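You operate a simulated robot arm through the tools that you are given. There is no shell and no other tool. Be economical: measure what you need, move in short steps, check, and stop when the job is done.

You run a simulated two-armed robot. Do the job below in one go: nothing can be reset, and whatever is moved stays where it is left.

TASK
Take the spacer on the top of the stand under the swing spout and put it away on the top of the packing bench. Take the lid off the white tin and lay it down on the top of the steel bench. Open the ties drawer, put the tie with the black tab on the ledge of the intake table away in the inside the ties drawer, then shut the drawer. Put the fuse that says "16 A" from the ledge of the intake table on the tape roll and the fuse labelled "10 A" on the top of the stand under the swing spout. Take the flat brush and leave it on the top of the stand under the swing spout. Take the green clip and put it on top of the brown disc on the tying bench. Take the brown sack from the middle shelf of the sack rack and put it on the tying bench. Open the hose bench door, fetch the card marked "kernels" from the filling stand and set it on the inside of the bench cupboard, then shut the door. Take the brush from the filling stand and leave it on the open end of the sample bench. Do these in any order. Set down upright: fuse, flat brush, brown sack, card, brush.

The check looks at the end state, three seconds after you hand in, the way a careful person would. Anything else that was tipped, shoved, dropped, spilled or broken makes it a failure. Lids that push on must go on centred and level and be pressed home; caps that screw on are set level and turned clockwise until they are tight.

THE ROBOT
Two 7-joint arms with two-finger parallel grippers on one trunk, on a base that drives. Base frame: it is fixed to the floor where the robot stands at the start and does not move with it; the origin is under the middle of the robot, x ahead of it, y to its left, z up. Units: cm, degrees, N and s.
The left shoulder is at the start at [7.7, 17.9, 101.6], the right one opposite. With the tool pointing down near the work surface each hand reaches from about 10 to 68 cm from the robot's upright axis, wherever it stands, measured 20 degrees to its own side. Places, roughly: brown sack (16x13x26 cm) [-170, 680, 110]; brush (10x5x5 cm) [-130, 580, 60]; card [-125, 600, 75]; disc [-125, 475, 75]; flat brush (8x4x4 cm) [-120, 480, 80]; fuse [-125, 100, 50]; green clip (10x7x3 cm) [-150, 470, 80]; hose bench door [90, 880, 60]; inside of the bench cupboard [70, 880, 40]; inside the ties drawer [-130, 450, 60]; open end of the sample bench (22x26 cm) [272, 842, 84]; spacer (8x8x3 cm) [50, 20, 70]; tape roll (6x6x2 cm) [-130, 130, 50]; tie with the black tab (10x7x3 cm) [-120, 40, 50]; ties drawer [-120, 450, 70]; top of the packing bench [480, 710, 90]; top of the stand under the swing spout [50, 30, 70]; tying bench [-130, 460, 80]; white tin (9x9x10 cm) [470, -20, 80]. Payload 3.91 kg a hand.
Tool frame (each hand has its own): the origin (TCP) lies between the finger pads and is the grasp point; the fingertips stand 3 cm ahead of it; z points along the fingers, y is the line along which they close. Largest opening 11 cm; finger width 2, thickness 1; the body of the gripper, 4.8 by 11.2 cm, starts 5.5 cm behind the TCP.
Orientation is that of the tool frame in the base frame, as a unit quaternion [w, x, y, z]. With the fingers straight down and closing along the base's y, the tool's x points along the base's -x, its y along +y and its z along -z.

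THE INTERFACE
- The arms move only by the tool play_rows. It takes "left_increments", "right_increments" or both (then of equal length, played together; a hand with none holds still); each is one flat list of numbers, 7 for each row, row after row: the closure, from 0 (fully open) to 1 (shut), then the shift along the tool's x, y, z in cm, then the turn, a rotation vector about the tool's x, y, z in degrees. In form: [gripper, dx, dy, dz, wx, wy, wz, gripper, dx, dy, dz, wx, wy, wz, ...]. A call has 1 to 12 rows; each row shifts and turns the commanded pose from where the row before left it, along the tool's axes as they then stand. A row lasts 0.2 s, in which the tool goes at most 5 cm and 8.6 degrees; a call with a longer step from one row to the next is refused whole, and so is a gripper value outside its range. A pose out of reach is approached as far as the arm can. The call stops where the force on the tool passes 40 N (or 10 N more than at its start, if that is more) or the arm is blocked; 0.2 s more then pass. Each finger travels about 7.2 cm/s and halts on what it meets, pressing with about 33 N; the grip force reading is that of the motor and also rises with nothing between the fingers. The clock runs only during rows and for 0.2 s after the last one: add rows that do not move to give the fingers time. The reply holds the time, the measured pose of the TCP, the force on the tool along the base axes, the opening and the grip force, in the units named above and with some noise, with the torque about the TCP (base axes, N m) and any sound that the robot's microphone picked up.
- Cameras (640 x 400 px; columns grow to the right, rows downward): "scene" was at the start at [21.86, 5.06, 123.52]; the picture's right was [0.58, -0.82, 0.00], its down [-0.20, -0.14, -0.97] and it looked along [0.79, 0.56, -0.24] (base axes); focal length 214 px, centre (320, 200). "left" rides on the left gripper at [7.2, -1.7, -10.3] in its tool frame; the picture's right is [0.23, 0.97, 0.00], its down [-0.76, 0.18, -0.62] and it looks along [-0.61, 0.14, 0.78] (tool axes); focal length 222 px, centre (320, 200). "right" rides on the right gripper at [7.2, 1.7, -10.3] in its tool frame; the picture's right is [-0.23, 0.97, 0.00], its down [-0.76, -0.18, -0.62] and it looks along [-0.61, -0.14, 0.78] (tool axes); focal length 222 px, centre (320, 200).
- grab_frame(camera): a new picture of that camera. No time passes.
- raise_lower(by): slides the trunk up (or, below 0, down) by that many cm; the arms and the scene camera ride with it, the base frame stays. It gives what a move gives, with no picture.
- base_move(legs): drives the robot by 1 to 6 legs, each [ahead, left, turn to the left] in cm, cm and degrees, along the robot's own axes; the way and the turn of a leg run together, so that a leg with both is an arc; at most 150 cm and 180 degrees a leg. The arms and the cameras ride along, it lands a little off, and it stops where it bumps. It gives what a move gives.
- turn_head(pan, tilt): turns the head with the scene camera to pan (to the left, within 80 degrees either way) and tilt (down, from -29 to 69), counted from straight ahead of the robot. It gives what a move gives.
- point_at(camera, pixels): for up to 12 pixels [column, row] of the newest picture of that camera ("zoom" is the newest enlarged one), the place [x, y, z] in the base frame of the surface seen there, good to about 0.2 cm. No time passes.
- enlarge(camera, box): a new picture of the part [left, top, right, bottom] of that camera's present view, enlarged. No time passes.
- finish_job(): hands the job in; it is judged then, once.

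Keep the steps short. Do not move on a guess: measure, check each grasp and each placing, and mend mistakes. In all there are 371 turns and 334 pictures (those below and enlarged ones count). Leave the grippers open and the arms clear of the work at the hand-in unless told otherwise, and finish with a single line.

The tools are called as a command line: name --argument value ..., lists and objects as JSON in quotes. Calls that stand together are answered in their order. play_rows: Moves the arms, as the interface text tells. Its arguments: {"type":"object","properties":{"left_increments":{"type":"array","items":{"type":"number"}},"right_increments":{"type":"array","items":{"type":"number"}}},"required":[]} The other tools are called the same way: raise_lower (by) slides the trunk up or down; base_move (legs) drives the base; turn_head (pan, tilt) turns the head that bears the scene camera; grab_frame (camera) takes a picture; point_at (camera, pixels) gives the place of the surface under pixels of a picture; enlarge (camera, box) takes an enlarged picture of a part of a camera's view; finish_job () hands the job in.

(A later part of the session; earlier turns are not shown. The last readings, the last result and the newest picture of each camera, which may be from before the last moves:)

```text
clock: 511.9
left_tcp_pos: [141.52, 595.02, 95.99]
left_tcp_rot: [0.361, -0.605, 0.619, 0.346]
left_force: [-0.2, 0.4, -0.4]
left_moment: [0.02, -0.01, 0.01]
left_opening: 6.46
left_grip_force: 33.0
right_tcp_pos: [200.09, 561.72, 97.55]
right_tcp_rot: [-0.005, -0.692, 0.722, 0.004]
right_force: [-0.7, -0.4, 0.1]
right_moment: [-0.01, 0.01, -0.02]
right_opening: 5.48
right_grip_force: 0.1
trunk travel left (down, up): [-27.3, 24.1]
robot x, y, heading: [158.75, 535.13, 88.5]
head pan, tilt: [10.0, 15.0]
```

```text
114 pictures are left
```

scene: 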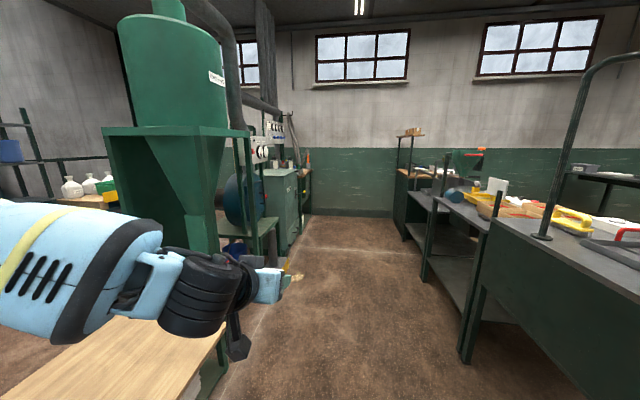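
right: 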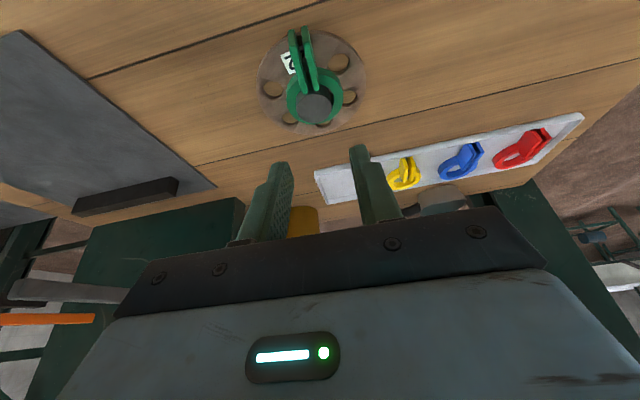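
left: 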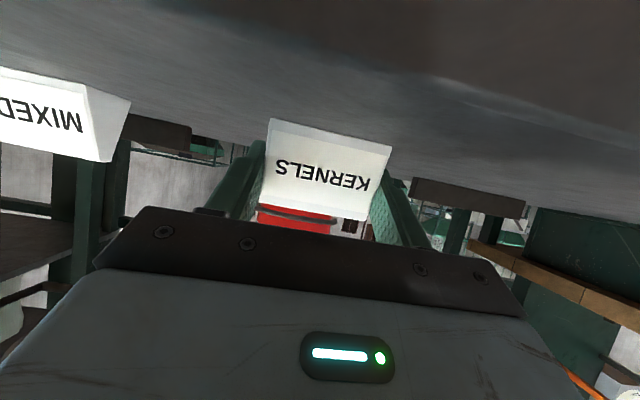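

The corridor north is clear. I go 265 ahead, drifting 8 left, and look at the hose bench.

base_move --legs '[[135, 5, 1.5], [130, 0, 0]]'

turn_head --pan 45 --tilt 25

grab_frame --camera "scene"

```text
clock: 524.9
left_tcp_pos: [135.37, 861.51, 96.04]
left_tcp_rot: [-0.352, 0.62, -0.605, -0.353]
left_force: [-0.6, -0.2, -0.6]
left_moment: [-0.02, 0.0, -0.01]
left_opening: 6.48
left_grip_force: 33.2
right_tcp_pos: [195.44, 830.94, 97.38]
right_tcp_rot: [0.006, 0.709, -0.706, -0.004]
right_force: [0.3, -0.5, 0.0]
right_moment: [-0.02, 0.01, 0.02]
right_opening: 5.5
right_grip_force: 0.1
trunk travel left (down, up): [-27.3, 24.1]
robot x, y, heading: [154.87, 802.32, 90.9]
head pan, tilt: [10.0, 15.0]
```

```text
clock: 525.9
left_tcp_pos: [135.39, 861.59, 96.05]
left_tcp_rot: [-0.354, 0.619, -0.605, -0.354]
left_force: [0.0, 0.9, -0.3]
left_moment: [0.0, 0.02, -0.01]
left_opening: 6.46
left_grip_force: 33.2
right_tcp_pos: [195.46, 830.81, 97.49]
right_tcp_rot: [0.006, 0.709, -0.705, -0.004]
right_force: [-0.2, -0.3, 0.3]
right_moment: [0.0, 0.01, 0.0]
right_opening: 5.49
right_grip_force: 0.2
trunk travel left (down, up): [-27.3, 24.1]
robot x, y, heading: [155.75, 801.97, 91.2]
head pan, tilt: [45.0, 25.0]
```

```text
113 pictures are left
```

scene: 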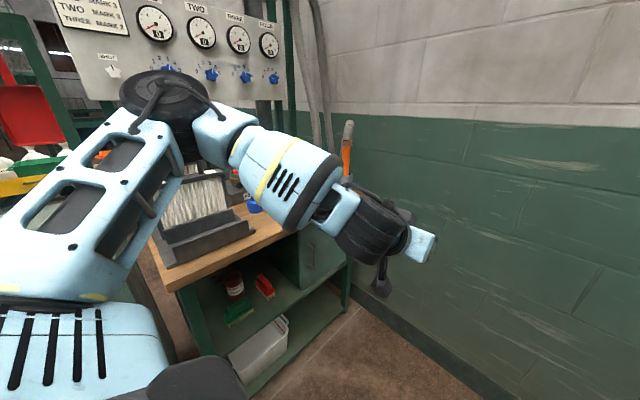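

The cupboard door is at the bench's far end next to the wall. I move right 18 and turn left to face it.

base_move --legs '[[0, -16, 0], [0, 0, 89]]'

turn_head --pan -25 --tilt 35

grab_frame --camera "scene"

```text
clock: 529.3
left_tcp_pos: [130.58, 851.15, 95.84]
left_tcp_rot: [-0.293, 0.715, -0.489, -0.404]
left_force: [0.6, -0.6, -0.2]
left_moment: [-0.02, -0.04, 0.02]
left_opening: 6.46
left_grip_force: 32.5
right_tcp_pos: [197.16, 842.57, 98.07]
right_tcp_rot: [0.0, 0.821, -0.571, 0.003]
right_force: [-0.4, -0.6, -0.7]
right_moment: [0.0, -0.01, 0.01]
right_opening: 5.52
right_grip_force: 0.0
trunk travel left (down, up): [-27.3, 24.1]
robot x, y, heading: [170.98, 802.11, 110.7]
head pan, tilt: [45.0, 25.0]
stopped in leg 2: the robot was blocked; the commanded pose is now the measured one
```

```text
clock: 530.7
left_tcp_pos: [130.61, 851.3, 95.5]
left_tcp_rot: [-0.294, 0.715, -0.489, -0.403]
left_force: [-0.2, -0.1, -0.3]
left_moment: [0.0, -0.01, 0.01]
left_opening: 6.46
left_grip_force: 32.6
right_tcp_pos: [197.11, 842.48, 97.91]
right_tcp_rot: [0.001, 0.82, -0.572, 0.003]
right_force: [0.4, 0.1, -0.9]
right_moment: [0.02, 0.0, 0.03]
right_opening: 5.49
right_grip_force: 0.0
trunk travel left (down, up): [-27.3, 24.1]
robot x, y, heading: [170.58, 802.37, 111.1]
head pan, tilt: [-25.0, 35.0]
```

```text
112 pictures are left
```

scene: 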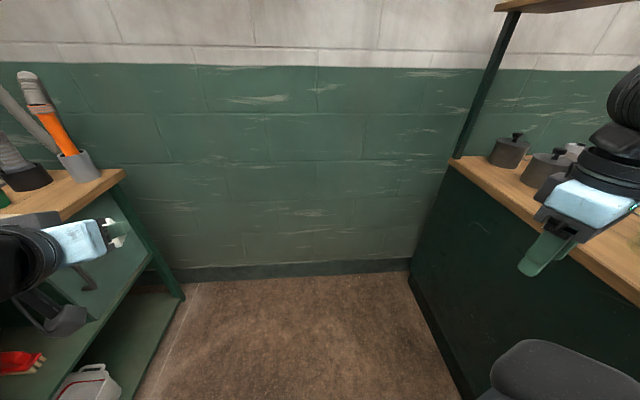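

Something blocked the turn. I look to the right side.

turn_head --pan -75 --tilt 35

grab_frame --camera "scene"

turn_head --pan 70 --tilt 35

grab_frame --camera "scene"

```text
clock: 531.9
left_tcp_pos: [130.54, 851.42, 95.46]
left_tcp_rot: [-0.294, 0.715, -0.49, -0.403]
left_force: [-0.1, -0.2, -0.9]
left_moment: [-0.01, -0.03, 0.0]
left_opening: 6.47
left_grip_force: 33.2
right_tcp_pos: [197.15, 842.54, 97.99]
right_tcp_rot: [0.001, 0.82, -0.572, 0.002]
right_force: [0.2, 0.5, 0.5]
right_moment: [-0.01, 0.0, 0.01]
right_opening: 5.5
right_grip_force: 0.1
trunk travel left (down, up): [-27.3, 24.1]
robot x, y, heading: [170.77, 802.32, 110.6]
head pan, tilt: [-75.0, 35.0]
```

```text
111 pictures are left
```

scene: 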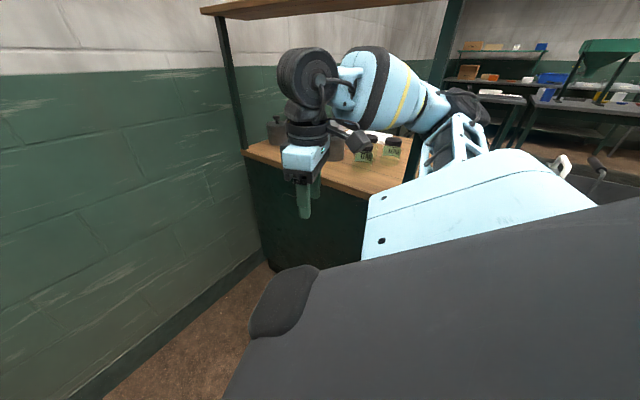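

```text
clock: 534.2
left_tcp_pos: [130.57, 851.37, 95.61]
left_tcp_rot: [-0.294, 0.715, -0.489, -0.403]
left_force: [-0.2, -0.2, -0.1]
left_moment: [-0.02, -0.03, -0.02]
left_opening: 6.48
left_grip_force: 33.3
right_tcp_pos: [197.19, 842.64, 97.93]
right_tcp_rot: [0.001, 0.82, -0.573, 0.004]
right_force: [0.0, 0.3, -0.1]
right_moment: [-0.02, 0.0, -0.02]
right_opening: 5.51
right_grip_force: 0.0
trunk travel left (down, up): [-27.3, 24.1]
robot x, y, heading: [170.96, 802.22, 110.8]
head pan, tilt: [70.0, 35.0]
```

```text
110 pictures are left
```

scene: 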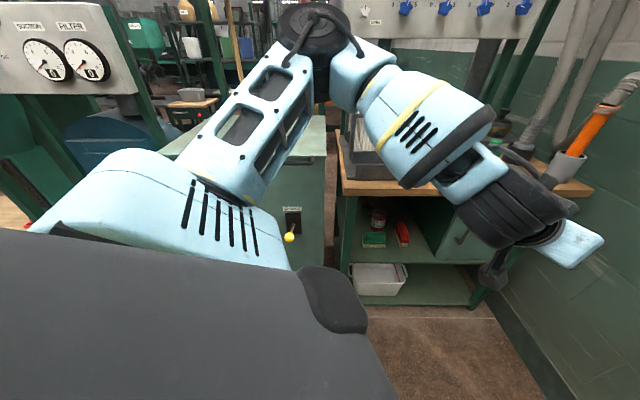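

The right elbow met the shelf post of the wooden bench. I turn back, move left (west), raise the trunk, and check what is near the left hand's sweep.

base_move --legs '[[0, 0, -20], [0, 18, 0]]'

raise_lower --by 22

turn_head --pan 70 --tilt 25

grab_frame --camera "scene"

point_at --camera "scene" --pixels '[[100, 100], [300, 150], [400, 100], [500, 100], [250, 250], [350, 250], [450, 250], [550, 200], [150, 250], [320, 200], [590, 250], [50, 150]]'

```text
clock: 537.5
left_tcp_pos: [134.36, 862.12, 96.11]
left_tcp_rot: [-0.357, 0.613, -0.612, -0.35]
left_force: [-1.0, -0.7, -0.7]
left_moment: [0.03, 0.03, -0.03]
left_opening: 6.48
left_grip_force: 32.9
right_tcp_pos: [193.57, 830.33, 97.35]
right_tcp_rot: [-0.007, -0.704, 0.71, 0.004]
right_force: [0.1, 0.3, 0.0]
right_moment: [-0.01, -0.04, -0.03]
right_opening: 5.49
right_grip_force: 0.1
trunk travel left (down, up): [-27.3, 24.1]
robot x, y, heading: [152.96, 802.44, 89.8]
head pan, tilt: [70.0, 35.0]
```

```text
clock: 539.8
left_tcp_pos: [134.44, 862.03, 117.97]
left_tcp_rot: [0.357, -0.613, 0.613, 0.349]
left_force: [0.8, 0.3, -0.6]
left_moment: [-0.01, 0.01, 0.01]
left_opening: 6.47
left_grip_force: 32.6
right_tcp_pos: [193.68, 830.26, 119.33]
right_tcp_rot: [-0.007, -0.704, 0.71, 0.003]
right_force: [0.3, -0.2, 0.1]
right_moment: [-0.04, -0.02, 0.0]
right_opening: 5.53
right_grip_force: 0.0
trunk travel left (down, up): [-49.3, 2.1]
robot x, y, heading: [153.21, 802.66, 90.0]
head pan, tilt: [70.0, 35.0]
```

```text
clock: 540.5
left_tcp_pos: [134.32, 862.02, 118.13]
left_tcp_rot: [-0.357, 0.613, -0.612, -0.35]
left_force: [0.1, 0.5, -0.2]
left_moment: [-0.01, -0.01, -0.03]
left_opening: 6.47
left_grip_force: 32.7
right_tcp_pos: [193.68, 830.36, 119.31]
right_tcp_rot: [-0.008, -0.703, 0.711, 0.004]
right_force: [1.1, -0.5, -0.5]
right_moment: [-0.01, -0.03, 0.0]
right_opening: 5.51
right_grip_force: 0.1
trunk travel left (down, up): [-49.3, 2.1]
robot x, y, heading: [152.87, 801.99, 90.0]
head pan, tilt: [70.0, 25.0]
```

```text
109 pictures are left
```

scene: 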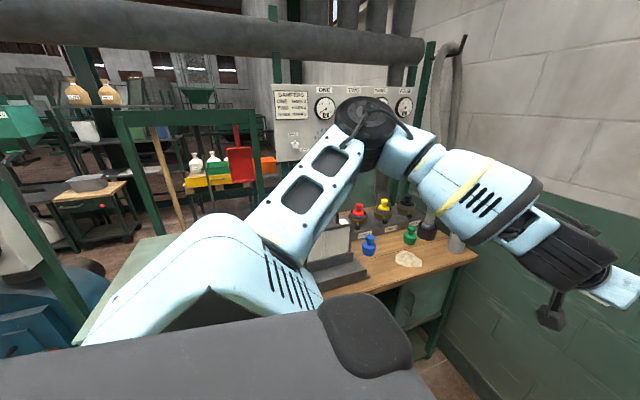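

```text
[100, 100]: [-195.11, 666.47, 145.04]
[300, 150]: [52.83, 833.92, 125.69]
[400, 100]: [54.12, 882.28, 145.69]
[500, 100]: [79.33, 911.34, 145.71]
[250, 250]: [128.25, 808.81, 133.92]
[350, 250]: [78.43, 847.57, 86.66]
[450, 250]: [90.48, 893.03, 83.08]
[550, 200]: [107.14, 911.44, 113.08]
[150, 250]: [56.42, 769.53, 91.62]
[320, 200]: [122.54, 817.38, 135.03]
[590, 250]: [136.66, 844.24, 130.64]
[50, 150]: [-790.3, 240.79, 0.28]
```

With the hand at z 118 the sweep is free. I turn left 90°.

base_move --legs '[[0, 0, 90]]'

turn_head --pan -30 --tilt 40

grab_frame --camera "scene"

```text
clock: 544.8
left_tcp_pos: [94.12, 780.95, 118.12]
left_tcp_rot: [0.007, 0.866, 0.02, -0.5]
left_force: [0.6, -0.3, -0.9]
left_moment: [-0.01, -0.02, -0.01]
left_opening: 6.45
left_grip_force: 33.2
right_tcp_pos: [123.3, 841.58, 119.31]
right_tcp_rot: [0.008, 1.0, 0.018, 0.002]
right_force: [0.0, -0.6, 0.1]
right_moment: [0.0, -0.02, 0.0]
right_opening: 5.49
right_grip_force: 0.1
trunk travel left (down, up): [-49.3, 2.1]
robot x, y, heading: [153.12, 802.21, -177.5]
head pan, tilt: [70.0, 25.0]
```

```text
clock: 546.6
left_tcp_pos: [94.16, 780.94, 118.17]
left_tcp_rot: [0.007, 0.866, 0.02, -0.499]
left_force: [0.5, 0.1, 0.0]
left_moment: [-0.03, 0.0, 0.02]
left_opening: 6.47
left_grip_force: 33.8
right_tcp_pos: [123.26, 841.37, 119.32]
right_tcp_rot: [0.008, 1.0, 0.017, 0.002]
right_force: [0.1, 0.5, -0.3]
right_moment: [0.01, 0.0, -0.03]
right_opening: 5.46
right_grip_force: 0.1
trunk travel left (down, up): [-49.3, 2.1]
robot x, y, heading: [152.56, 802.05, -177.7]
head pan, tilt: [-30.0, 40.0]
```

```text
108 pictures are left
```

scene: 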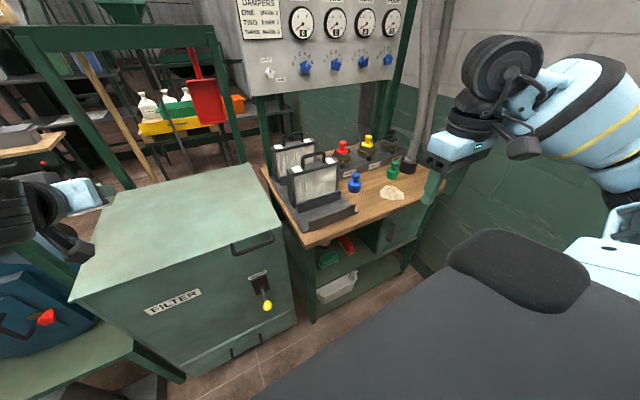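

I measure the cupboard door and its knob.

enlarge --camera "scene" --box '[290, 180, 450, 300]'

point_at --camera "zoom" --pixels '[[330, 180], [380, 200], [440, 170], [480, 150], [410, 190], [340, 230], [480, 220], [120, 240], [200, 200], [300, 230], [250, 300], [560, 190]]'

```text
3.33 times, centred on (370, 240) of scene
```

zoom: 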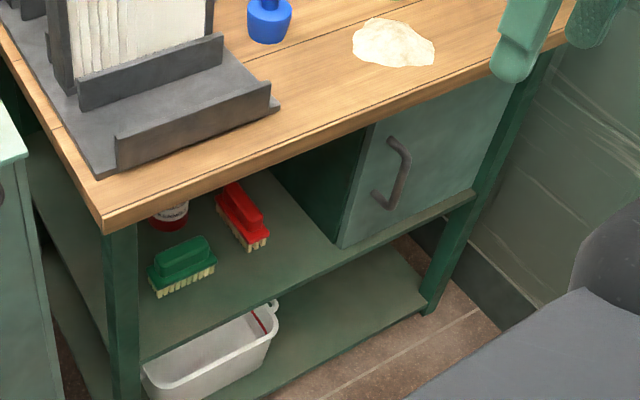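

```text
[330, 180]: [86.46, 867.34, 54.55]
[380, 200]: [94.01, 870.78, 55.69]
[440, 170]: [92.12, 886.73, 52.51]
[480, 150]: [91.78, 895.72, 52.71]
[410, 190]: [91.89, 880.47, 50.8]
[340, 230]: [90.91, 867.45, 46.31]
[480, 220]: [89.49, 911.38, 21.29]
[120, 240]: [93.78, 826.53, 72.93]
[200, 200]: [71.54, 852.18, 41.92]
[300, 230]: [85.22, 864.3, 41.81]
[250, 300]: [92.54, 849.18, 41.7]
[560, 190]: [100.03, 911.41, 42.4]
```

Door plane x≈91.7, y 867–899, handle near y≈871, hinge at the wall side; floor inside z 41.8. I will face it diagonally: back 15, turn right 28°, then right 32 and ahead 20.

base_move --legs '[[-15, 0, 0], [0, 0, -30], [0, -32, 0], [20, 0, 0]]'

turn_head --pan 0 --tilt 45

grab_frame --camera "scene"

```text
clock: 553.6
left_tcp_pos: [104.41, 851.76, 118.23]
left_tcp_rot: [-0.123, 0.841, -0.206, -0.485]
left_force: [0.4, -0.3, -0.1]
left_moment: [0.01, -0.02, -0.01]
left_opening: 6.48
left_grip_force: 33.1
right_tcp_pos: [160.03, 889.47, 119.43]
right_tcp_rot: [0.007, 0.97, -0.243, -0.001]
right_force: [0.0, 0.5, 0.4]
right_moment: [0.03, -0.01, 0.01]
right_opening: 5.49
right_grip_force: 0.0
trunk travel left (down, up): [-49.3, 2.1]
robot x, y, heading: [165.86, 840.74, 152.4]
head pan, tilt: [-30.0, 40.0]
```

```text
clock: 554.6
left_tcp_pos: [104.37, 851.74, 118.05]
left_tcp_rot: [-0.125, 0.841, -0.207, -0.484]
left_force: [0.4, 0.3, -0.3]
left_moment: [-0.01, 0.01, -0.03]
left_opening: 6.5
left_grip_force: 32.9
right_tcp_pos: [160.01, 889.54, 119.34]
right_tcp_rot: [0.008, 0.97, -0.243, 0.001]
right_force: [-0.4, 0.0, -0.3]
right_moment: [-0.04, -0.02, 0.04]
right_opening: 5.5
right_grip_force: 0.0
trunk travel left (down, up): [-49.3, 2.1]
robot x, y, heading: [166.14, 840.45, 152.4]
head pan, tilt: [0.0, 45.0]
```

```text
106 pictures are left
```

scene: 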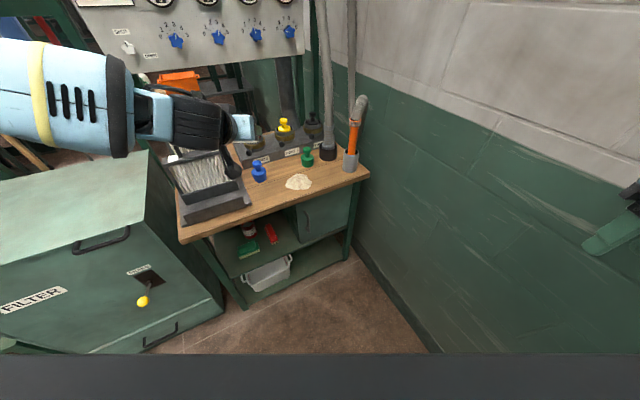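

I tuck the left hand (with the card) up and back, then lower the trunk 37.

play_rows --left_increments '[1, -1.84, 1.75, -3.08, 0, 0, 0, 1, -1.84, 1.75, -3.08, 0, 0, 0, 1, -1.84, 1.75, -3.08, 0, 0, 0, 1, -1.84, 1.75, -3.08, 0, 0, 0, 1, -1.84, 1.75, -3.08, 0, 0, 0, 1, -1.84, 1.75, -3.08, 0, 0, 0, 1, -1.84, 1.75, -3.08, 0, 0, 0, 1, -1.84, 1.75, -3.08, 0, 0, 0]'

raise_lower --by -37

grab_frame --camera "scene"

```text
clock: 556.4
left_tcp_pos: [110.16, 832.84, 143.37]
left_tcp_rot: [-0.125, 0.84, -0.208, -0.485]
left_force: [0.0, -0.8, -0.3]
left_moment: [0.01, 0.0, -0.01]
left_opening: 6.47
left_grip_force: 32.7
right_tcp_pos: [160.11, 889.52, 119.48]
right_tcp_rot: [0.007, 0.97, -0.242, -0.001]
right_force: [0.2, -0.6, 0.5]
right_moment: [0.02, 0.05, 0.0]
right_opening: 5.51
right_grip_force: 0.2
trunk travel left (down, up): [-49.3, 2.1]
robot x, y, heading: [166.04, 840.53, 152.5]
head pan, tilt: [0.0, 45.0]
```

```text
clock: 560.0
left_tcp_pos: [110.2, 832.6, 106.11]
left_tcp_rot: [-0.125, 0.841, -0.207, -0.484]
left_force: [0.8, -0.7, -0.5]
left_moment: [0.0, -0.02, 0.01]
left_opening: 6.5
left_grip_force: 33.0
right_tcp_pos: [160.06, 889.5, 82.38]
right_tcp_rot: [0.009, 0.97, -0.243, 0.0]
right_force: [-0.5, 0.0, 1.2]
right_moment: [0.03, 0.0, 0.02]
right_opening: 5.49
right_grip_force: 0.0
trunk travel left (down, up): [-12.3, 39.1]
robot x, y, heading: [166.38, 841.04, 152.3]
head pan, tilt: [0.0, 45.0]
```

```text
105 pictures are left
```

scene: 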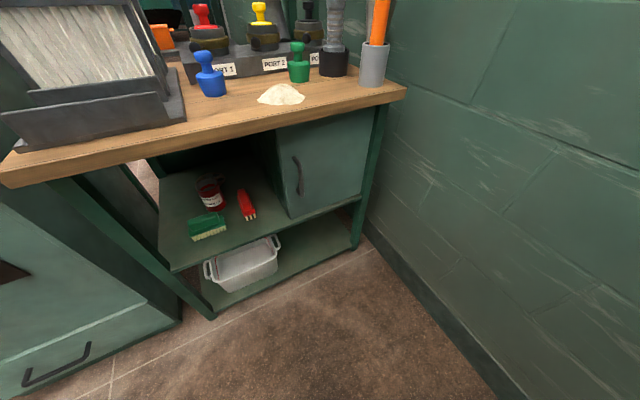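

A clear view of the door. I measure handle, edges, shelf and bench top.

enlarge --camera "scene" --box '[250, 90, 410, 230]'

point_at --camera "scene" --pixels '[[297, 160], [301, 175], [298, 192], [283, 150], [292, 205], [362, 180], [370, 120], [325, 160], [355, 215], [280, 130], [400, 92], [345, 205]]'

```text
2.86 times, centred on (330, 160) of scene
```

zoom: 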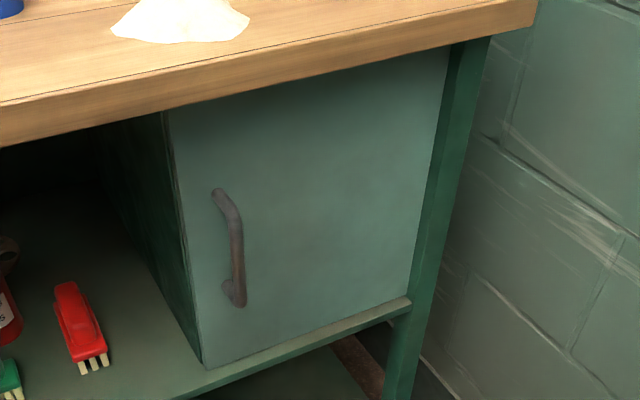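

```text
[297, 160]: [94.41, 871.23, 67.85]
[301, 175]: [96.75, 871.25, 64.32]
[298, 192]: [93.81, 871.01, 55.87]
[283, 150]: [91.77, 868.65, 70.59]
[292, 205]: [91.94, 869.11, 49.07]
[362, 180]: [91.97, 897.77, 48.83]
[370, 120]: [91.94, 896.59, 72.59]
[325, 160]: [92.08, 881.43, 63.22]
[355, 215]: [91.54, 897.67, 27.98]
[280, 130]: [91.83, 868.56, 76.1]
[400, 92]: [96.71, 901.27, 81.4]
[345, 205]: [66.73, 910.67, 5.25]
```

Handle bar at x≈96.6, y≈871.2, z 56–68. I bring the right hand inward and forward, then move the base 14 ahead.

play_rows --right_increments '[0.4, -1.7, 4.2, 0, 0, 0, 0, 0.4, -1.7, 4.2, 0, 0, 0, 0, 0.4, -1.7, 4.2, 0, 0, 0, 0, 0.4, -1.7, 4.2, 0, 0, 0, 0, 0.4, -1.7, 4.2, 0, 0, 0, 0, 0.4, -3, 3, 0, 0, 0, 0, 0.4, -4, 0, 0, 0, 0, 0, 0.4, -4, 0, 0, 0, 0, 0]'

base_move --legs '[[14, 0, 0]]'

grab_frame --camera "scene"

```text
clock: 561.8
left_tcp_pos: [110.0, 832.55, 106.14]
left_tcp_rot: [-0.124, 0.841, -0.207, -0.484]
left_force: [-0.6, 0.1, -0.1]
left_moment: [0.03, -0.01, -0.02]
left_opening: 6.49
left_grip_force: 33.1
right_tcp_pos: [131.49, 877.46, 82.57]
right_tcp_rot: [0.008, 0.97, -0.242, -0.001]
right_force: [0.0, -0.6, -0.3]
right_moment: [-0.02, 0.01, -0.01]
right_opening: 6.57
right_grip_force: 0.0
trunk travel left (down, up): [-12.3, 39.1]
robot x, y, heading: [166.09, 840.6, 152.3]
head pan, tilt: [0.0, 45.0]
```

```text
clock: 563.1
left_tcp_pos: [97.74, 839.26, 105.94]
left_tcp_rot: [-0.124, 0.841, -0.208, -0.484]
left_force: [-0.6, 0.2, 0.9]
left_moment: [0.0, -0.02, -0.01]
left_opening: 6.48
left_grip_force: 32.8
right_tcp_pos: [119.3, 883.97, 82.45]
right_tcp_rot: [0.008, 0.97, -0.243, 0.0]
right_force: [0.4, -0.1, 0.2]
right_moment: [0.0, -0.03, 0.02]
right_opening: 6.62
right_grip_force: 0.0
trunk travel left (down, up): [-12.3, 39.1]
robot x, y, heading: [153.72, 846.95, 152.3]
head pan, tilt: [0.0, 45.0]
```

```text
103 pictures are left
```

scene: 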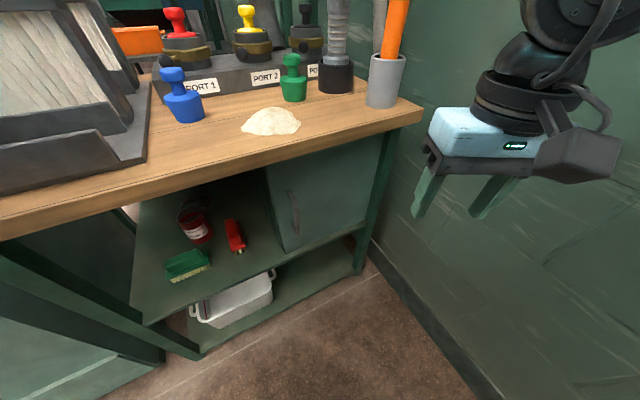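

I extend the right hand forward 12 and lean it 77°.

play_rows --right_increments '[0.4, -4, 0, 0, 0, 0, 0, 0.4, -4, 0, 0, 0, 0, 0, 0.4, -3, 0, 0, 0, -8.5, 0, 0.4, 0, 0, 0, 0, -8.6, 0, 0.4, 0, 0, 0, 0, -8.6, 0, 0.4, 0, 0, 0, 0, -8.6, 0, 0.4, 0, 0, 0, 0, -8.6, 0, 0.4, 0, 0, 0, 0, -8.6, 0, 0.4, 0, 0, 0, 0, -8.6, 0, 0.4, 0, 0, 0, 0, -8.6, 0, 0.4, 0, 0, 0, 0, -8.6, 0]'

grab_frame --camera "scene"

grab_frame --camera "right"

```text
clock: 565.5
left_tcp_pos: [97.73, 839.14, 105.9]
left_tcp_rot: [-0.125, 0.841, -0.208, -0.484]
left_force: [-0.5, -0.7, 0.2]
left_moment: [0.0, 0.0, 0.0]
left_opening: 6.48
left_grip_force: 32.4
right_tcp_pos: [109.63, 889.17, 82.58]
right_tcp_rot: [-0.145, 0.757, -0.194, -0.607]
right_force: [-0.3, 0.2, 0.8]
right_moment: [-0.01, -0.01, 0.01]
right_opening: 6.59
right_grip_force: 0.0
trunk travel left (down, up): [-12.3, 39.1]
robot x, y, heading: [153.29, 847.08, 152.2]
head pan, tilt: [0.0, 45.0]
```

```text
102 pictures are left
```

scene: 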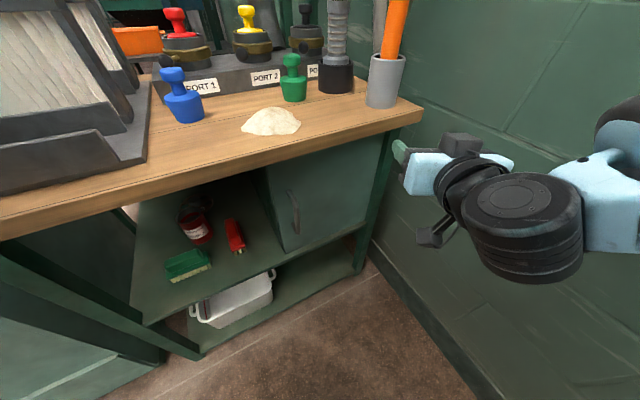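

```text
101 pictures are left
```

right: 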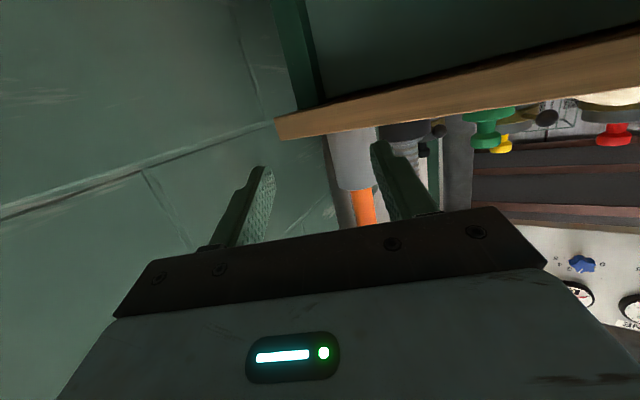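

I move the right hand to 8 cm before the handle.

play_rows --right_increments '[0.5, 2.81, 3.1, -0.05, 0, 0, 0, 0.5, 2.81, 3.1, -0.05, 0, 0, 0, 0.5, 2.81, 3.1, -0.05, 0, 0, 0, 0.5, 2.81, 3.1, -0.05, 0, 0, 0, 0.5, 2.81, 3.1, -0.05, 0, 0, 0, 0.5, 2.81, 3.1, -0.05, 0, 0, 0, 0.5, 2.81, 3.1, -0.05, 0, 0, 0]'

grab_frame --camera "right"

grab_frame --camera "scene"

```text
clock: 567.1
left_tcp_pos: [97.75, 839.3, 106.08]
left_tcp_rot: [-0.125, 0.841, -0.208, -0.484]
left_force: [-1.1, -0.9, 0.5]
left_moment: [0.02, -0.01, 0.0]
left_opening: 6.46
left_grip_force: 33.2
right_tcp_pos: [108.28, 884.46, 78.72]
right_tcp_rot: [-0.146, 0.758, -0.195, -0.606]
right_force: [-0.5, 0.8, 0.3]
right_moment: [0.03, -0.02, 0.01]
right_opening: 5.5
right_grip_force: 0.0
right hand out of reach, approached as far as the arm can: row 2, 3, 4, 5, 6, 7
trunk travel left (down, up): [-12.3, 39.1]
robot x, y, heading: [153.78, 846.99, 152.3]
head pan, tilt: [0.0, 45.0]
```

```text
100 pictures are left
```

right: 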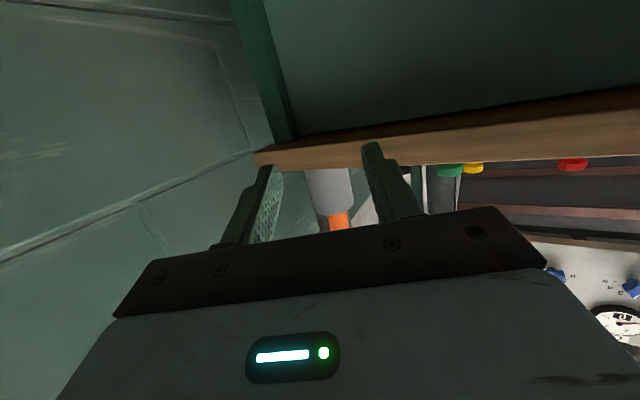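

```text
99 pictures are left
```

scene: 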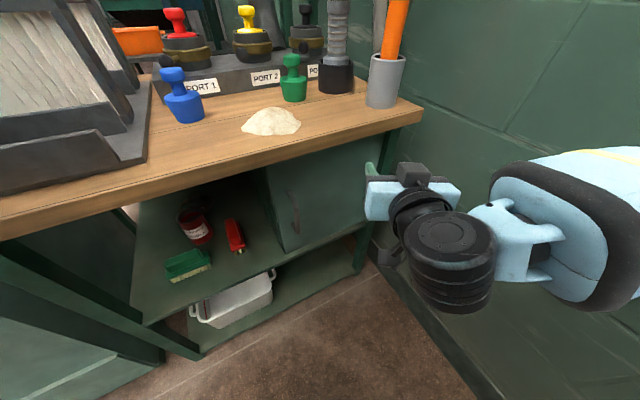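

The arm's joints limit that; I lift the left hand a bit out of the way, lower the trunk 12 and shift the base left 17, back 4 instead.

play_rows --left_increments '[1, -3.5, 0, -3, 0, 0, 0, 1, -3.5, 0, -3, 0, 0, 0, 1, -3.5, 0, -3, 0, 0, 0, 1, -3, 0, -3, 0, 0, 0, 1, 1, 0, -3, 0, 0, 0]'

raise_lower --by -12

base_move --legs '[[-5, 0, 0], [0, 17, 0]]'

grab_frame --camera "right"

grab_frame --camera "scene"

```text
clock: 568.3
left_tcp_pos: [103.84, 835.98, 124.42]
left_tcp_rot: [-0.124, 0.841, -0.207, -0.485]
left_force: [0.1, -0.5, 0.1]
left_moment: [0.03, 0.02, 0.02]
left_opening: 6.48
left_grip_force: 32.8
right_tcp_pos: [108.25, 884.45, 78.85]
right_tcp_rot: [-0.146, 0.757, -0.196, -0.606]
right_force: [0.3, 0.5, -0.6]
right_moment: [-0.02, -0.02, 0.01]
right_opening: 5.51
right_grip_force: 0.1
trunk travel left (down, up): [-12.3, 39.1]
robot x, y, heading: [153.56, 847.17, 152.2]
head pan, tilt: [0.0, 45.0]
```

```text
clock: 569.8
left_tcp_pos: [103.8, 835.88, 112.37]
left_tcp_rot: [-0.125, 0.841, -0.208, -0.483]
left_force: [-0.6, -0.6, 0.3]
left_moment: [0.03, -0.02, -0.01]
left_opening: 6.46
left_grip_force: 32.4
right_tcp_pos: [107.87, 884.65, 67.59]
right_tcp_rot: [-0.145, 0.759, -0.195, -0.604]
right_force: [0.1, -0.9, 0.2]
right_moment: [0.04, -0.02, -0.02]
right_opening: 5.48
right_grip_force: 0.1
trunk travel left (down, up): [-0.3, 51.1]
robot x, y, heading: [153.56, 847.16, 152.1]
head pan, tilt: [0.0, 45.0]
```

```text
clock: 572.5
left_tcp_pos: [100.21, 818.15, 112.4]
left_tcp_rot: [-0.123, 0.841, -0.205, -0.485]
left_force: [0.2, -0.4, -0.5]
left_moment: [-0.03, -0.01, 0.0]
left_opening: 6.5
left_grip_force: 33.1
right_tcp_pos: [104.34, 867.04, 67.58]
right_tcp_rot: [-0.144, 0.76, -0.195, -0.603]
right_force: [-0.2, -0.1, 0.8]
right_moment: [-0.02, 0.01, 0.0]
right_opening: 5.5
right_grip_force: 0.0
trunk travel left (down, up): [-0.3, 51.1]
robot x, y, heading: [150.26, 829.53, 152.3]
head pan, tilt: [0.0, 45.0]
```

```text
98 pictures are left
```

right: 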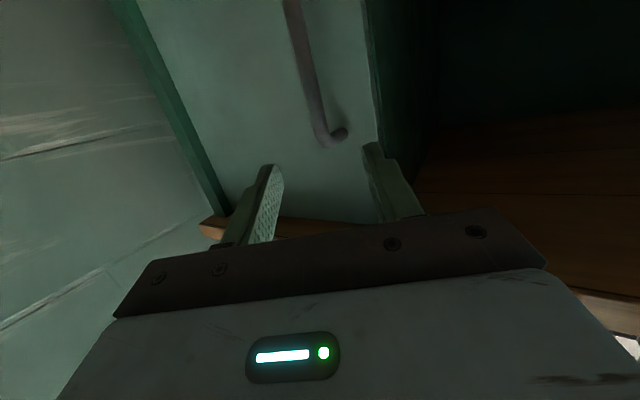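

```text
97 pictures are left
```

scene: 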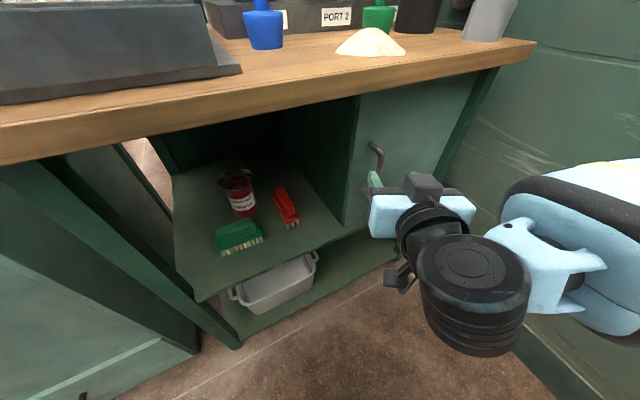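

Well aligned. I advance 9 cm so the bar passes between the fingers, then close.

play_rows --right_increments '[0.5, 0.3, 0, 3, 0, 0, 0, 0.5, 0.3, 0, 3, 0, 0, 0, 0.5, 0.3, 0, 2.8, 0, 0, 0]'

grab_frame --camera "right"

```text
clock: 573.3
left_tcp_pos: [100.15, 818.2, 112.36]
left_tcp_rot: [-0.125, 0.841, -0.207, -0.484]
left_force: [-0.2, -0.1, -1.2]
left_moment: [0.0, 0.02, -0.03]
left_opening: 6.48
left_grip_force: 32.9
right_tcp_pos: [97.25, 871.75, 66.98]
right_tcp_rot: [-0.143, 0.762, -0.194, -0.601]
right_force: [1.7, -4.0, -0.1]
right_moment: [0.02, 0.03, 0.21]
right_opening: 5.67
right_grip_force: 1.6
right hand out of reach, approached as far as the arm can: row 1, 2, 3
trunk travel left (down, up): [-0.3, 51.1]
robot x, y, heading: [149.94, 829.53, 152.3]
head pan, tilt: [0.0, 45.0]
```

```text
96 pictures are left
```

right: 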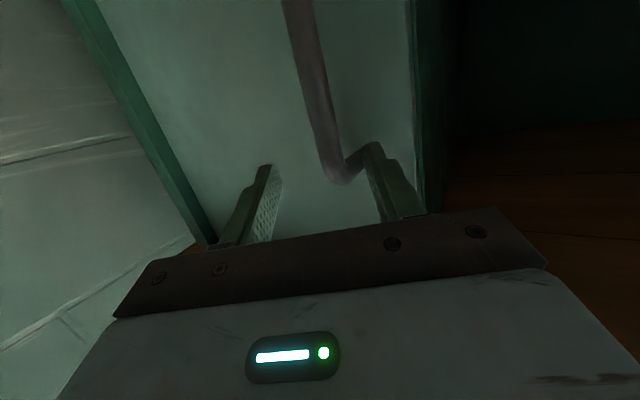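

The fingers are around the bar's upper corner. I close and see whether it grips.

play_rows --right_increments '[1, 0, 0, -0.3, 0, 0, 0, 1, 0, 0, 0, 0, 0, 0, 1, 0, 0, 0, 0, 0, 0]'

grab_frame --camera "right"

```text
clock: 573.8
left_tcp_pos: [100.15, 818.11, 112.43]
left_tcp_rot: [-0.123, 0.841, -0.206, -0.485]
left_force: [-0.2, 0.7, -0.6]
left_moment: [-0.02, 0.0, -0.01]
left_opening: 6.44
left_grip_force: 32.9
right_tcp_pos: [97.5, 870.47, 67.01]
right_tcp_rot: [-0.133, 0.765, -0.181, -0.603]
right_force: [-3.5, -5.7, 2.6]
right_moment: [0.44, -0.02, 1.12]
right_opening: 2.54
right_grip_force: 33.7
trunk travel left (down, up): [-0.3, 51.1]
robot x, y, heading: [150.03, 829.57, 152.7]
head pan, tilt: [0.0, 45.0]
stopped in row 2 (right hand): the force on the tool passed its limit at 44 N (the readings are from after the stop); the commanded pose is now the measured one
```

```text
95 pictures are left
```

right: 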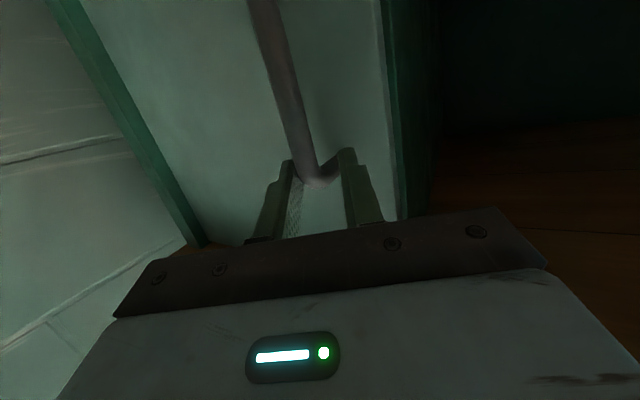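

Gripped on the corner. I pull the door out about 9 cm.

play_rows --right_increments '[1, 0.35, -0.95, -1.75, 0, 0, 0, 1, 0.35, -1.0, -1.7, 0, 0, 0, 1, 0.35, -1.1, -1.65, 0, 0, 0, 1, 0.35, -1.2, -1.6, 0, 0, 0]'

grab_frame --camera "scene"

```text
clock: 574.8
left_tcp_pos: [100.32, 817.98, 112.32]
left_tcp_rot: [-0.123, 0.841, -0.206, -0.485]
left_force: [0.1, -1.1, -0.4]
left_moment: [0.03, -0.03, 0.02]
left_opening: 6.5
left_grip_force: 33.3
right_tcp_pos: [105.58, 871.47, 67.1]
right_tcp_rot: [-0.135, 0.766, -0.186, -0.601]
right_force: [-0.1, 0.1, -0.9]
right_moment: [-0.03, -0.01, 0.03]
right_opening: 0.0
right_grip_force: 38.1
trunk travel left (down, up): [-0.3, 51.1]
robot x, y, heading: [150.3, 829.45, 152.6]
head pan, tilt: [0.0, 45.0]
```

```text
94 pictures are left
```

scene: 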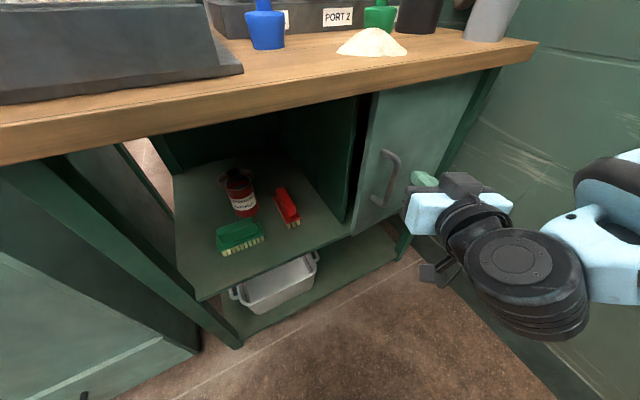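

The grip slipped, but the door stands ajar. I measure its free edge and the gap.

point_at --camera "scene" --pixels '[[378, 130], [370, 170], [360, 215], [400, 150], [440, 150], [357, 150], [350, 200], [390, 165], [385, 200], [425, 180]]'

enlarge --camera "scene" --box '[320, 80, 520, 290]'

```text
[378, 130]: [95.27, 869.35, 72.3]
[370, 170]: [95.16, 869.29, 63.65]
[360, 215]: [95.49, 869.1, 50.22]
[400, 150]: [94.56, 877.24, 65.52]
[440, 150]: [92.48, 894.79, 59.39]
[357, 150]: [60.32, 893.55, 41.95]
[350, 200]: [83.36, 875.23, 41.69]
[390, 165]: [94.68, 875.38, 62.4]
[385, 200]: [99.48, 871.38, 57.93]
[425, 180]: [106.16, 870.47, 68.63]
```

```text
1.90 times, centred on (420, 185) of scene
```

zoom: 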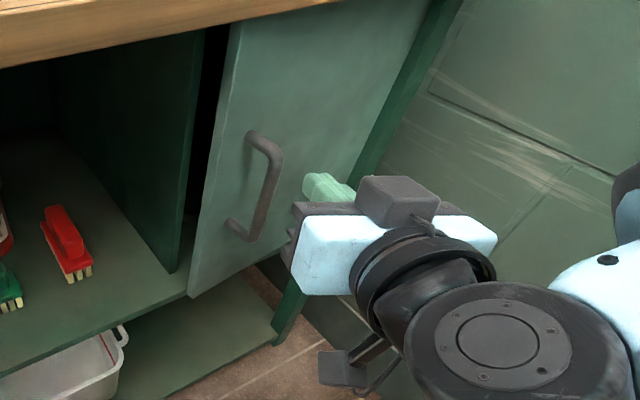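

I relax the lean by 15° (which may free the joints) and try to get the hand lower in front of the bar's straight part.

play_rows --right_increments '[0.4, 0, 0, -3, 0, 7.5, 0, 0.4, 0, 0, -2, 0, 7.5, 0, 0.4, 2.5, 0, 0, 0, 0, 0, 0.4, 2.5, 0, 0, 0, 0, 0]'

grab_frame --camera "right"

```text
clock: 575.8
left_tcp_pos: [100.23, 818.05, 112.31]
left_tcp_rot: [-0.123, 0.842, -0.206, -0.484]
left_force: [0.1, -0.1, 0.0]
left_moment: [-0.02, -0.04, 0.03]
left_opening: 6.47
left_grip_force: 32.9
right_tcp_pos: [107.55, 868.98, 64.32]
right_tcp_rot: [-0.11, 0.837, -0.201, -0.497]
right_force: [0.6, 0.7, 0.9]
right_moment: [0.0, 0.01, 0.01]
right_opening: 6.59
right_grip_force: 0.0
right hand out of reach, approached as far as the arm can: row 1, 2, 3, 4
trunk travel left (down, up): [-0.3, 51.1]
robot x, y, heading: [150.21, 829.33, 152.5]
head pan, tilt: [0.0, 45.0]
```

```text
92 pictures are left
```

right: 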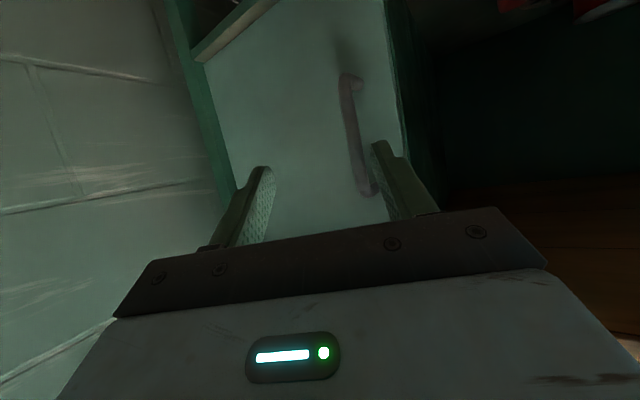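

Now I advance 8.4 with a small shift so the bar's middle comes between the fingers.

play_rows --right_increments '[0.4, -0.65, 0.5, 2.8, 0, 0, 0, 0.4, -0.65, 0.5, 2.8, 0, 0, 0, 0.4, -0.65, 0.4, 2.8, 0, 0, 0]'

grab_frame --camera "right"

```text
clock: 576.6
left_tcp_pos: [100.04, 818.08, 112.45]
left_tcp_rot: [-0.123, 0.841, -0.205, -0.485]
left_force: [-0.6, -0.2, -0.3]
left_moment: [0.03, 0.0, 0.01]
left_opening: 6.49
left_grip_force: 32.7
right_tcp_pos: [99.35, 871.44, 61.9]
right_tcp_rot: [-0.11, 0.837, -0.2, -0.497]
right_force: [-0.6, 0.8, 0.3]
right_moment: [0.0, -0.05, 0.01]
right_opening: 6.61
right_grip_force: 0.0
trunk travel left (down, up): [-0.3, 51.1]
robot x, y, heading: [150.25, 829.33, 152.4]
head pan, tilt: [0.0, 45.0]
```

```text
91 pictures are left
```

right: 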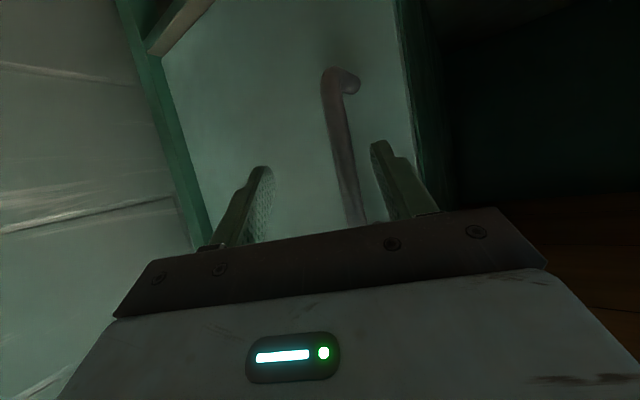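

The bar passes between the fingers. I close.

play_rows --right_increments '[0.7, 0, 0, 0, 0, 0, 0, 1, 0, 0.6, 0, 0, 0, 0, 1, 0, 0, 0, 0, 0, 0, 1, 0, 0, 0, 0, 0, 0]'

```text
clock: 577.6
left_tcp_pos: [100.22, 817.85, 112.3]
left_tcp_rot: [-0.124, 0.841, -0.205, -0.485]
left_force: [0.2, 0.4, -0.6]
left_moment: [0.03, 0.0, -0.02]
left_opening: 6.45
left_grip_force: 32.7
right_tcp_pos: [99.15, 870.5, 61.94]
right_tcp_rot: [-0.109, 0.837, -0.198, -0.498]
right_force: [2.1, -21.6, 0.4]
right_moment: [0.67, 0.05, 0.51]
right_opening: 1.36
right_grip_force: 45.7
trunk travel left (down, up): [-0.3, 51.1]
robot x, y, heading: [150.02, 829.41, 152.4]
head pan, tilt: [0.0, 45.0]
```

Firm grip on the bar (1.36). I swing the door open along its arc to about 50°.

play_rows --right_increments '[1, 0.7, -1.5, -1.31, 0, 0, 0, 1, 0.69, -1.49, -1.32, 0, 0, 0, 1, 0.58, -1.74, -1.12, 0, 0, 0, 1, 0.58, -1.74, -1.11, 0, 0, 0, 1, 0.44, -1.9, -0.85, 0, 0, 0, 1, 0.43, -1.9, -0.85, 0, 0, 0, 1, 0.27, -1.92, -0.55, 0, 0, 0, 1, 0.26, -1.92, -0.54, 0, 0, 0]'

grab_frame --camera "scene"

```text
clock: 578.4
left_tcp_pos: [100.24, 817.8, 112.51]
left_tcp_rot: [-0.122, 0.841, -0.205, -0.485]
left_force: [0.4, 0.2, 0.5]
left_moment: [0.03, 0.01, 0.0]
left_opening: 6.47
left_grip_force: 33.3
right_tcp_pos: [104.82, 872.4, 62.04]
right_tcp_rot: [-0.105, 0.839, -0.195, -0.498]
right_force: [1.4, -5.2, 6.3]
right_moment: [0.57, -0.48, 0.07]
right_opening: 1.36
right_grip_force: 44.5
trunk travel left (down, up): [-0.3, 51.1]
robot x, y, heading: [150.29, 829.39, 152.3]
head pan, tilt: [0.0, 45.0]
stopped in row 3 (right hand): the force on the tool passed its limit at 41 N (the readings are from after the stop); the commanded pose is now the measured one
```

```text
90 pictures are left
```

scene: 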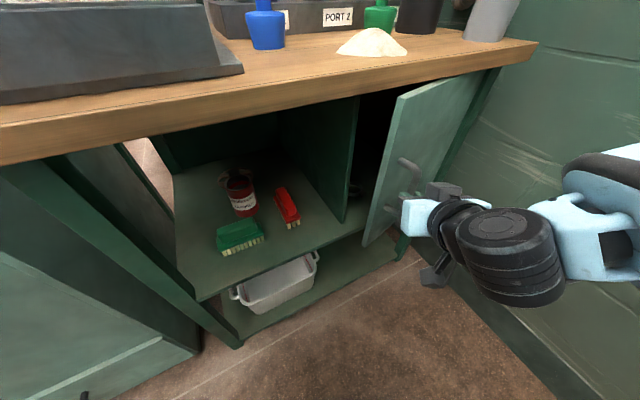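

Open ~27°. I continue along the arc.

play_rows --right_increments '[1, 0.54, -1.87, -1.06, 0, 0, 0, 1, 0.54, -1.87, -1.06, 0, 0, 0, 1, 0.4, -2.05, -0.8, 0, 0, 0, 1, 0.4, -2.05, -0.8, 0, 0, 0]'

grab_frame --camera "scene"

```text
clock: 579.2
left_tcp_pos: [100.19, 817.97, 112.4]
left_tcp_rot: [-0.123, 0.841, -0.206, -0.485]
left_force: [-0.3, -0.9, 0.9]
left_moment: [0.0, 0.01, -0.04]
left_opening: 6.47
left_grip_force: 33.5
right_tcp_pos: [109.7, 875.1, 61.82]
right_tcp_rot: [-0.1, 0.841, -0.19, -0.496]
right_force: [7.0, -10.3, 8.8]
right_moment: [1.0, 0.21, 0.24]
right_opening: 1.39
right_grip_force: 44.6
right hand out of reach, approached as far as the arm can: row 3
trunk travel left (down, up): [-0.3, 51.1]
robot x, y, heading: [150.56, 829.5, 152.5]
head pan, tilt: [0.0, 45.0]
stopped in row 3 (right hand): the force on the tool passed its limit at 51 N (the readings are from after the stop); the commanded pose is now the measured one
```

```text
89 pictures are left
```

scene: 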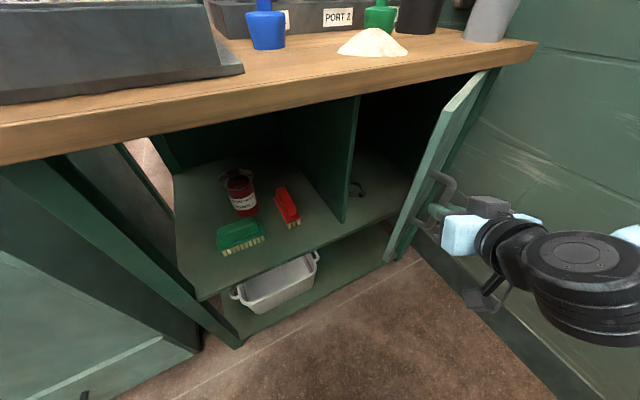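

The door is open about 42°; inside is visible. I release the handle and retract the right hand, straightening it.

play_rows --right_increments '[0.6, 0, 0, 0, 0, 0, 0, 0.4, 0, 0, 0, 0, 0, 0, 0.4, 0, 0, -4, 0, 0, 0, 0.4, 0, 0, -4, 0, 0, 0, 0.4, -3, 0, -3, 0, 0, 0, 0.4, -3, -1, -2, 0, 8.4, 0, 0.4, -3, -2, -2, 0, 8.4, 0, 0.4, -2, -3, -2, 0, 8.4, 0, 0.4, 0, -3, -3, 0, 8.4, 0, 0.4, 0, -3, -3, 0, 8.4, 0, 0.4, 0, -3, -3, 0, 8.4, 0, 0.4, 0, -2, -3, 0, 8.4, 0]'

grab_frame --camera "scene"

```text
clock: 581.8
left_tcp_pos: [100.19, 817.91, 112.36]
left_tcp_rot: [-0.122, 0.841, -0.204, -0.485]
left_force: [0.0, -0.2, -0.3]
left_moment: [-0.01, -0.01, 0.04]
left_opening: 6.48
left_grip_force: 32.9
right_tcp_pos: [121.16, 888.91, 89.61]
right_tcp_rot: [0.008, 0.976, -0.217, -0.016]
right_force: [-0.3, 1.4, 0.4]
right_moment: [-0.02, 0.01, 0.05]
right_opening: 6.6
right_grip_force: 0.1
right hand out of reach, approached as far as the arm can: row 3, 4, 5
trunk travel left (down, up): [-0.3, 51.1]
robot x, y, heading: [150.21, 829.3, 152.6]
head pan, tilt: [0.0, 45.0]
```

```text
88 pictures are left
```

scene: 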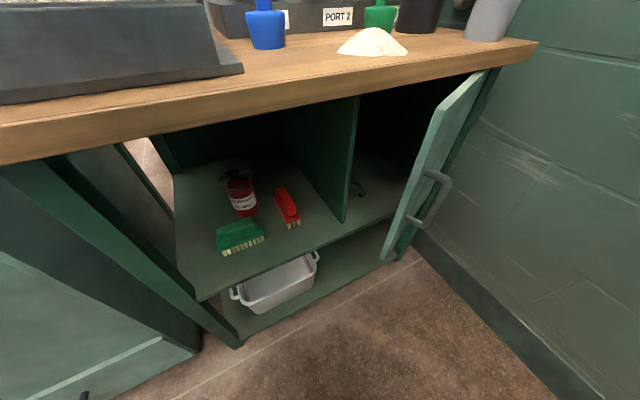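

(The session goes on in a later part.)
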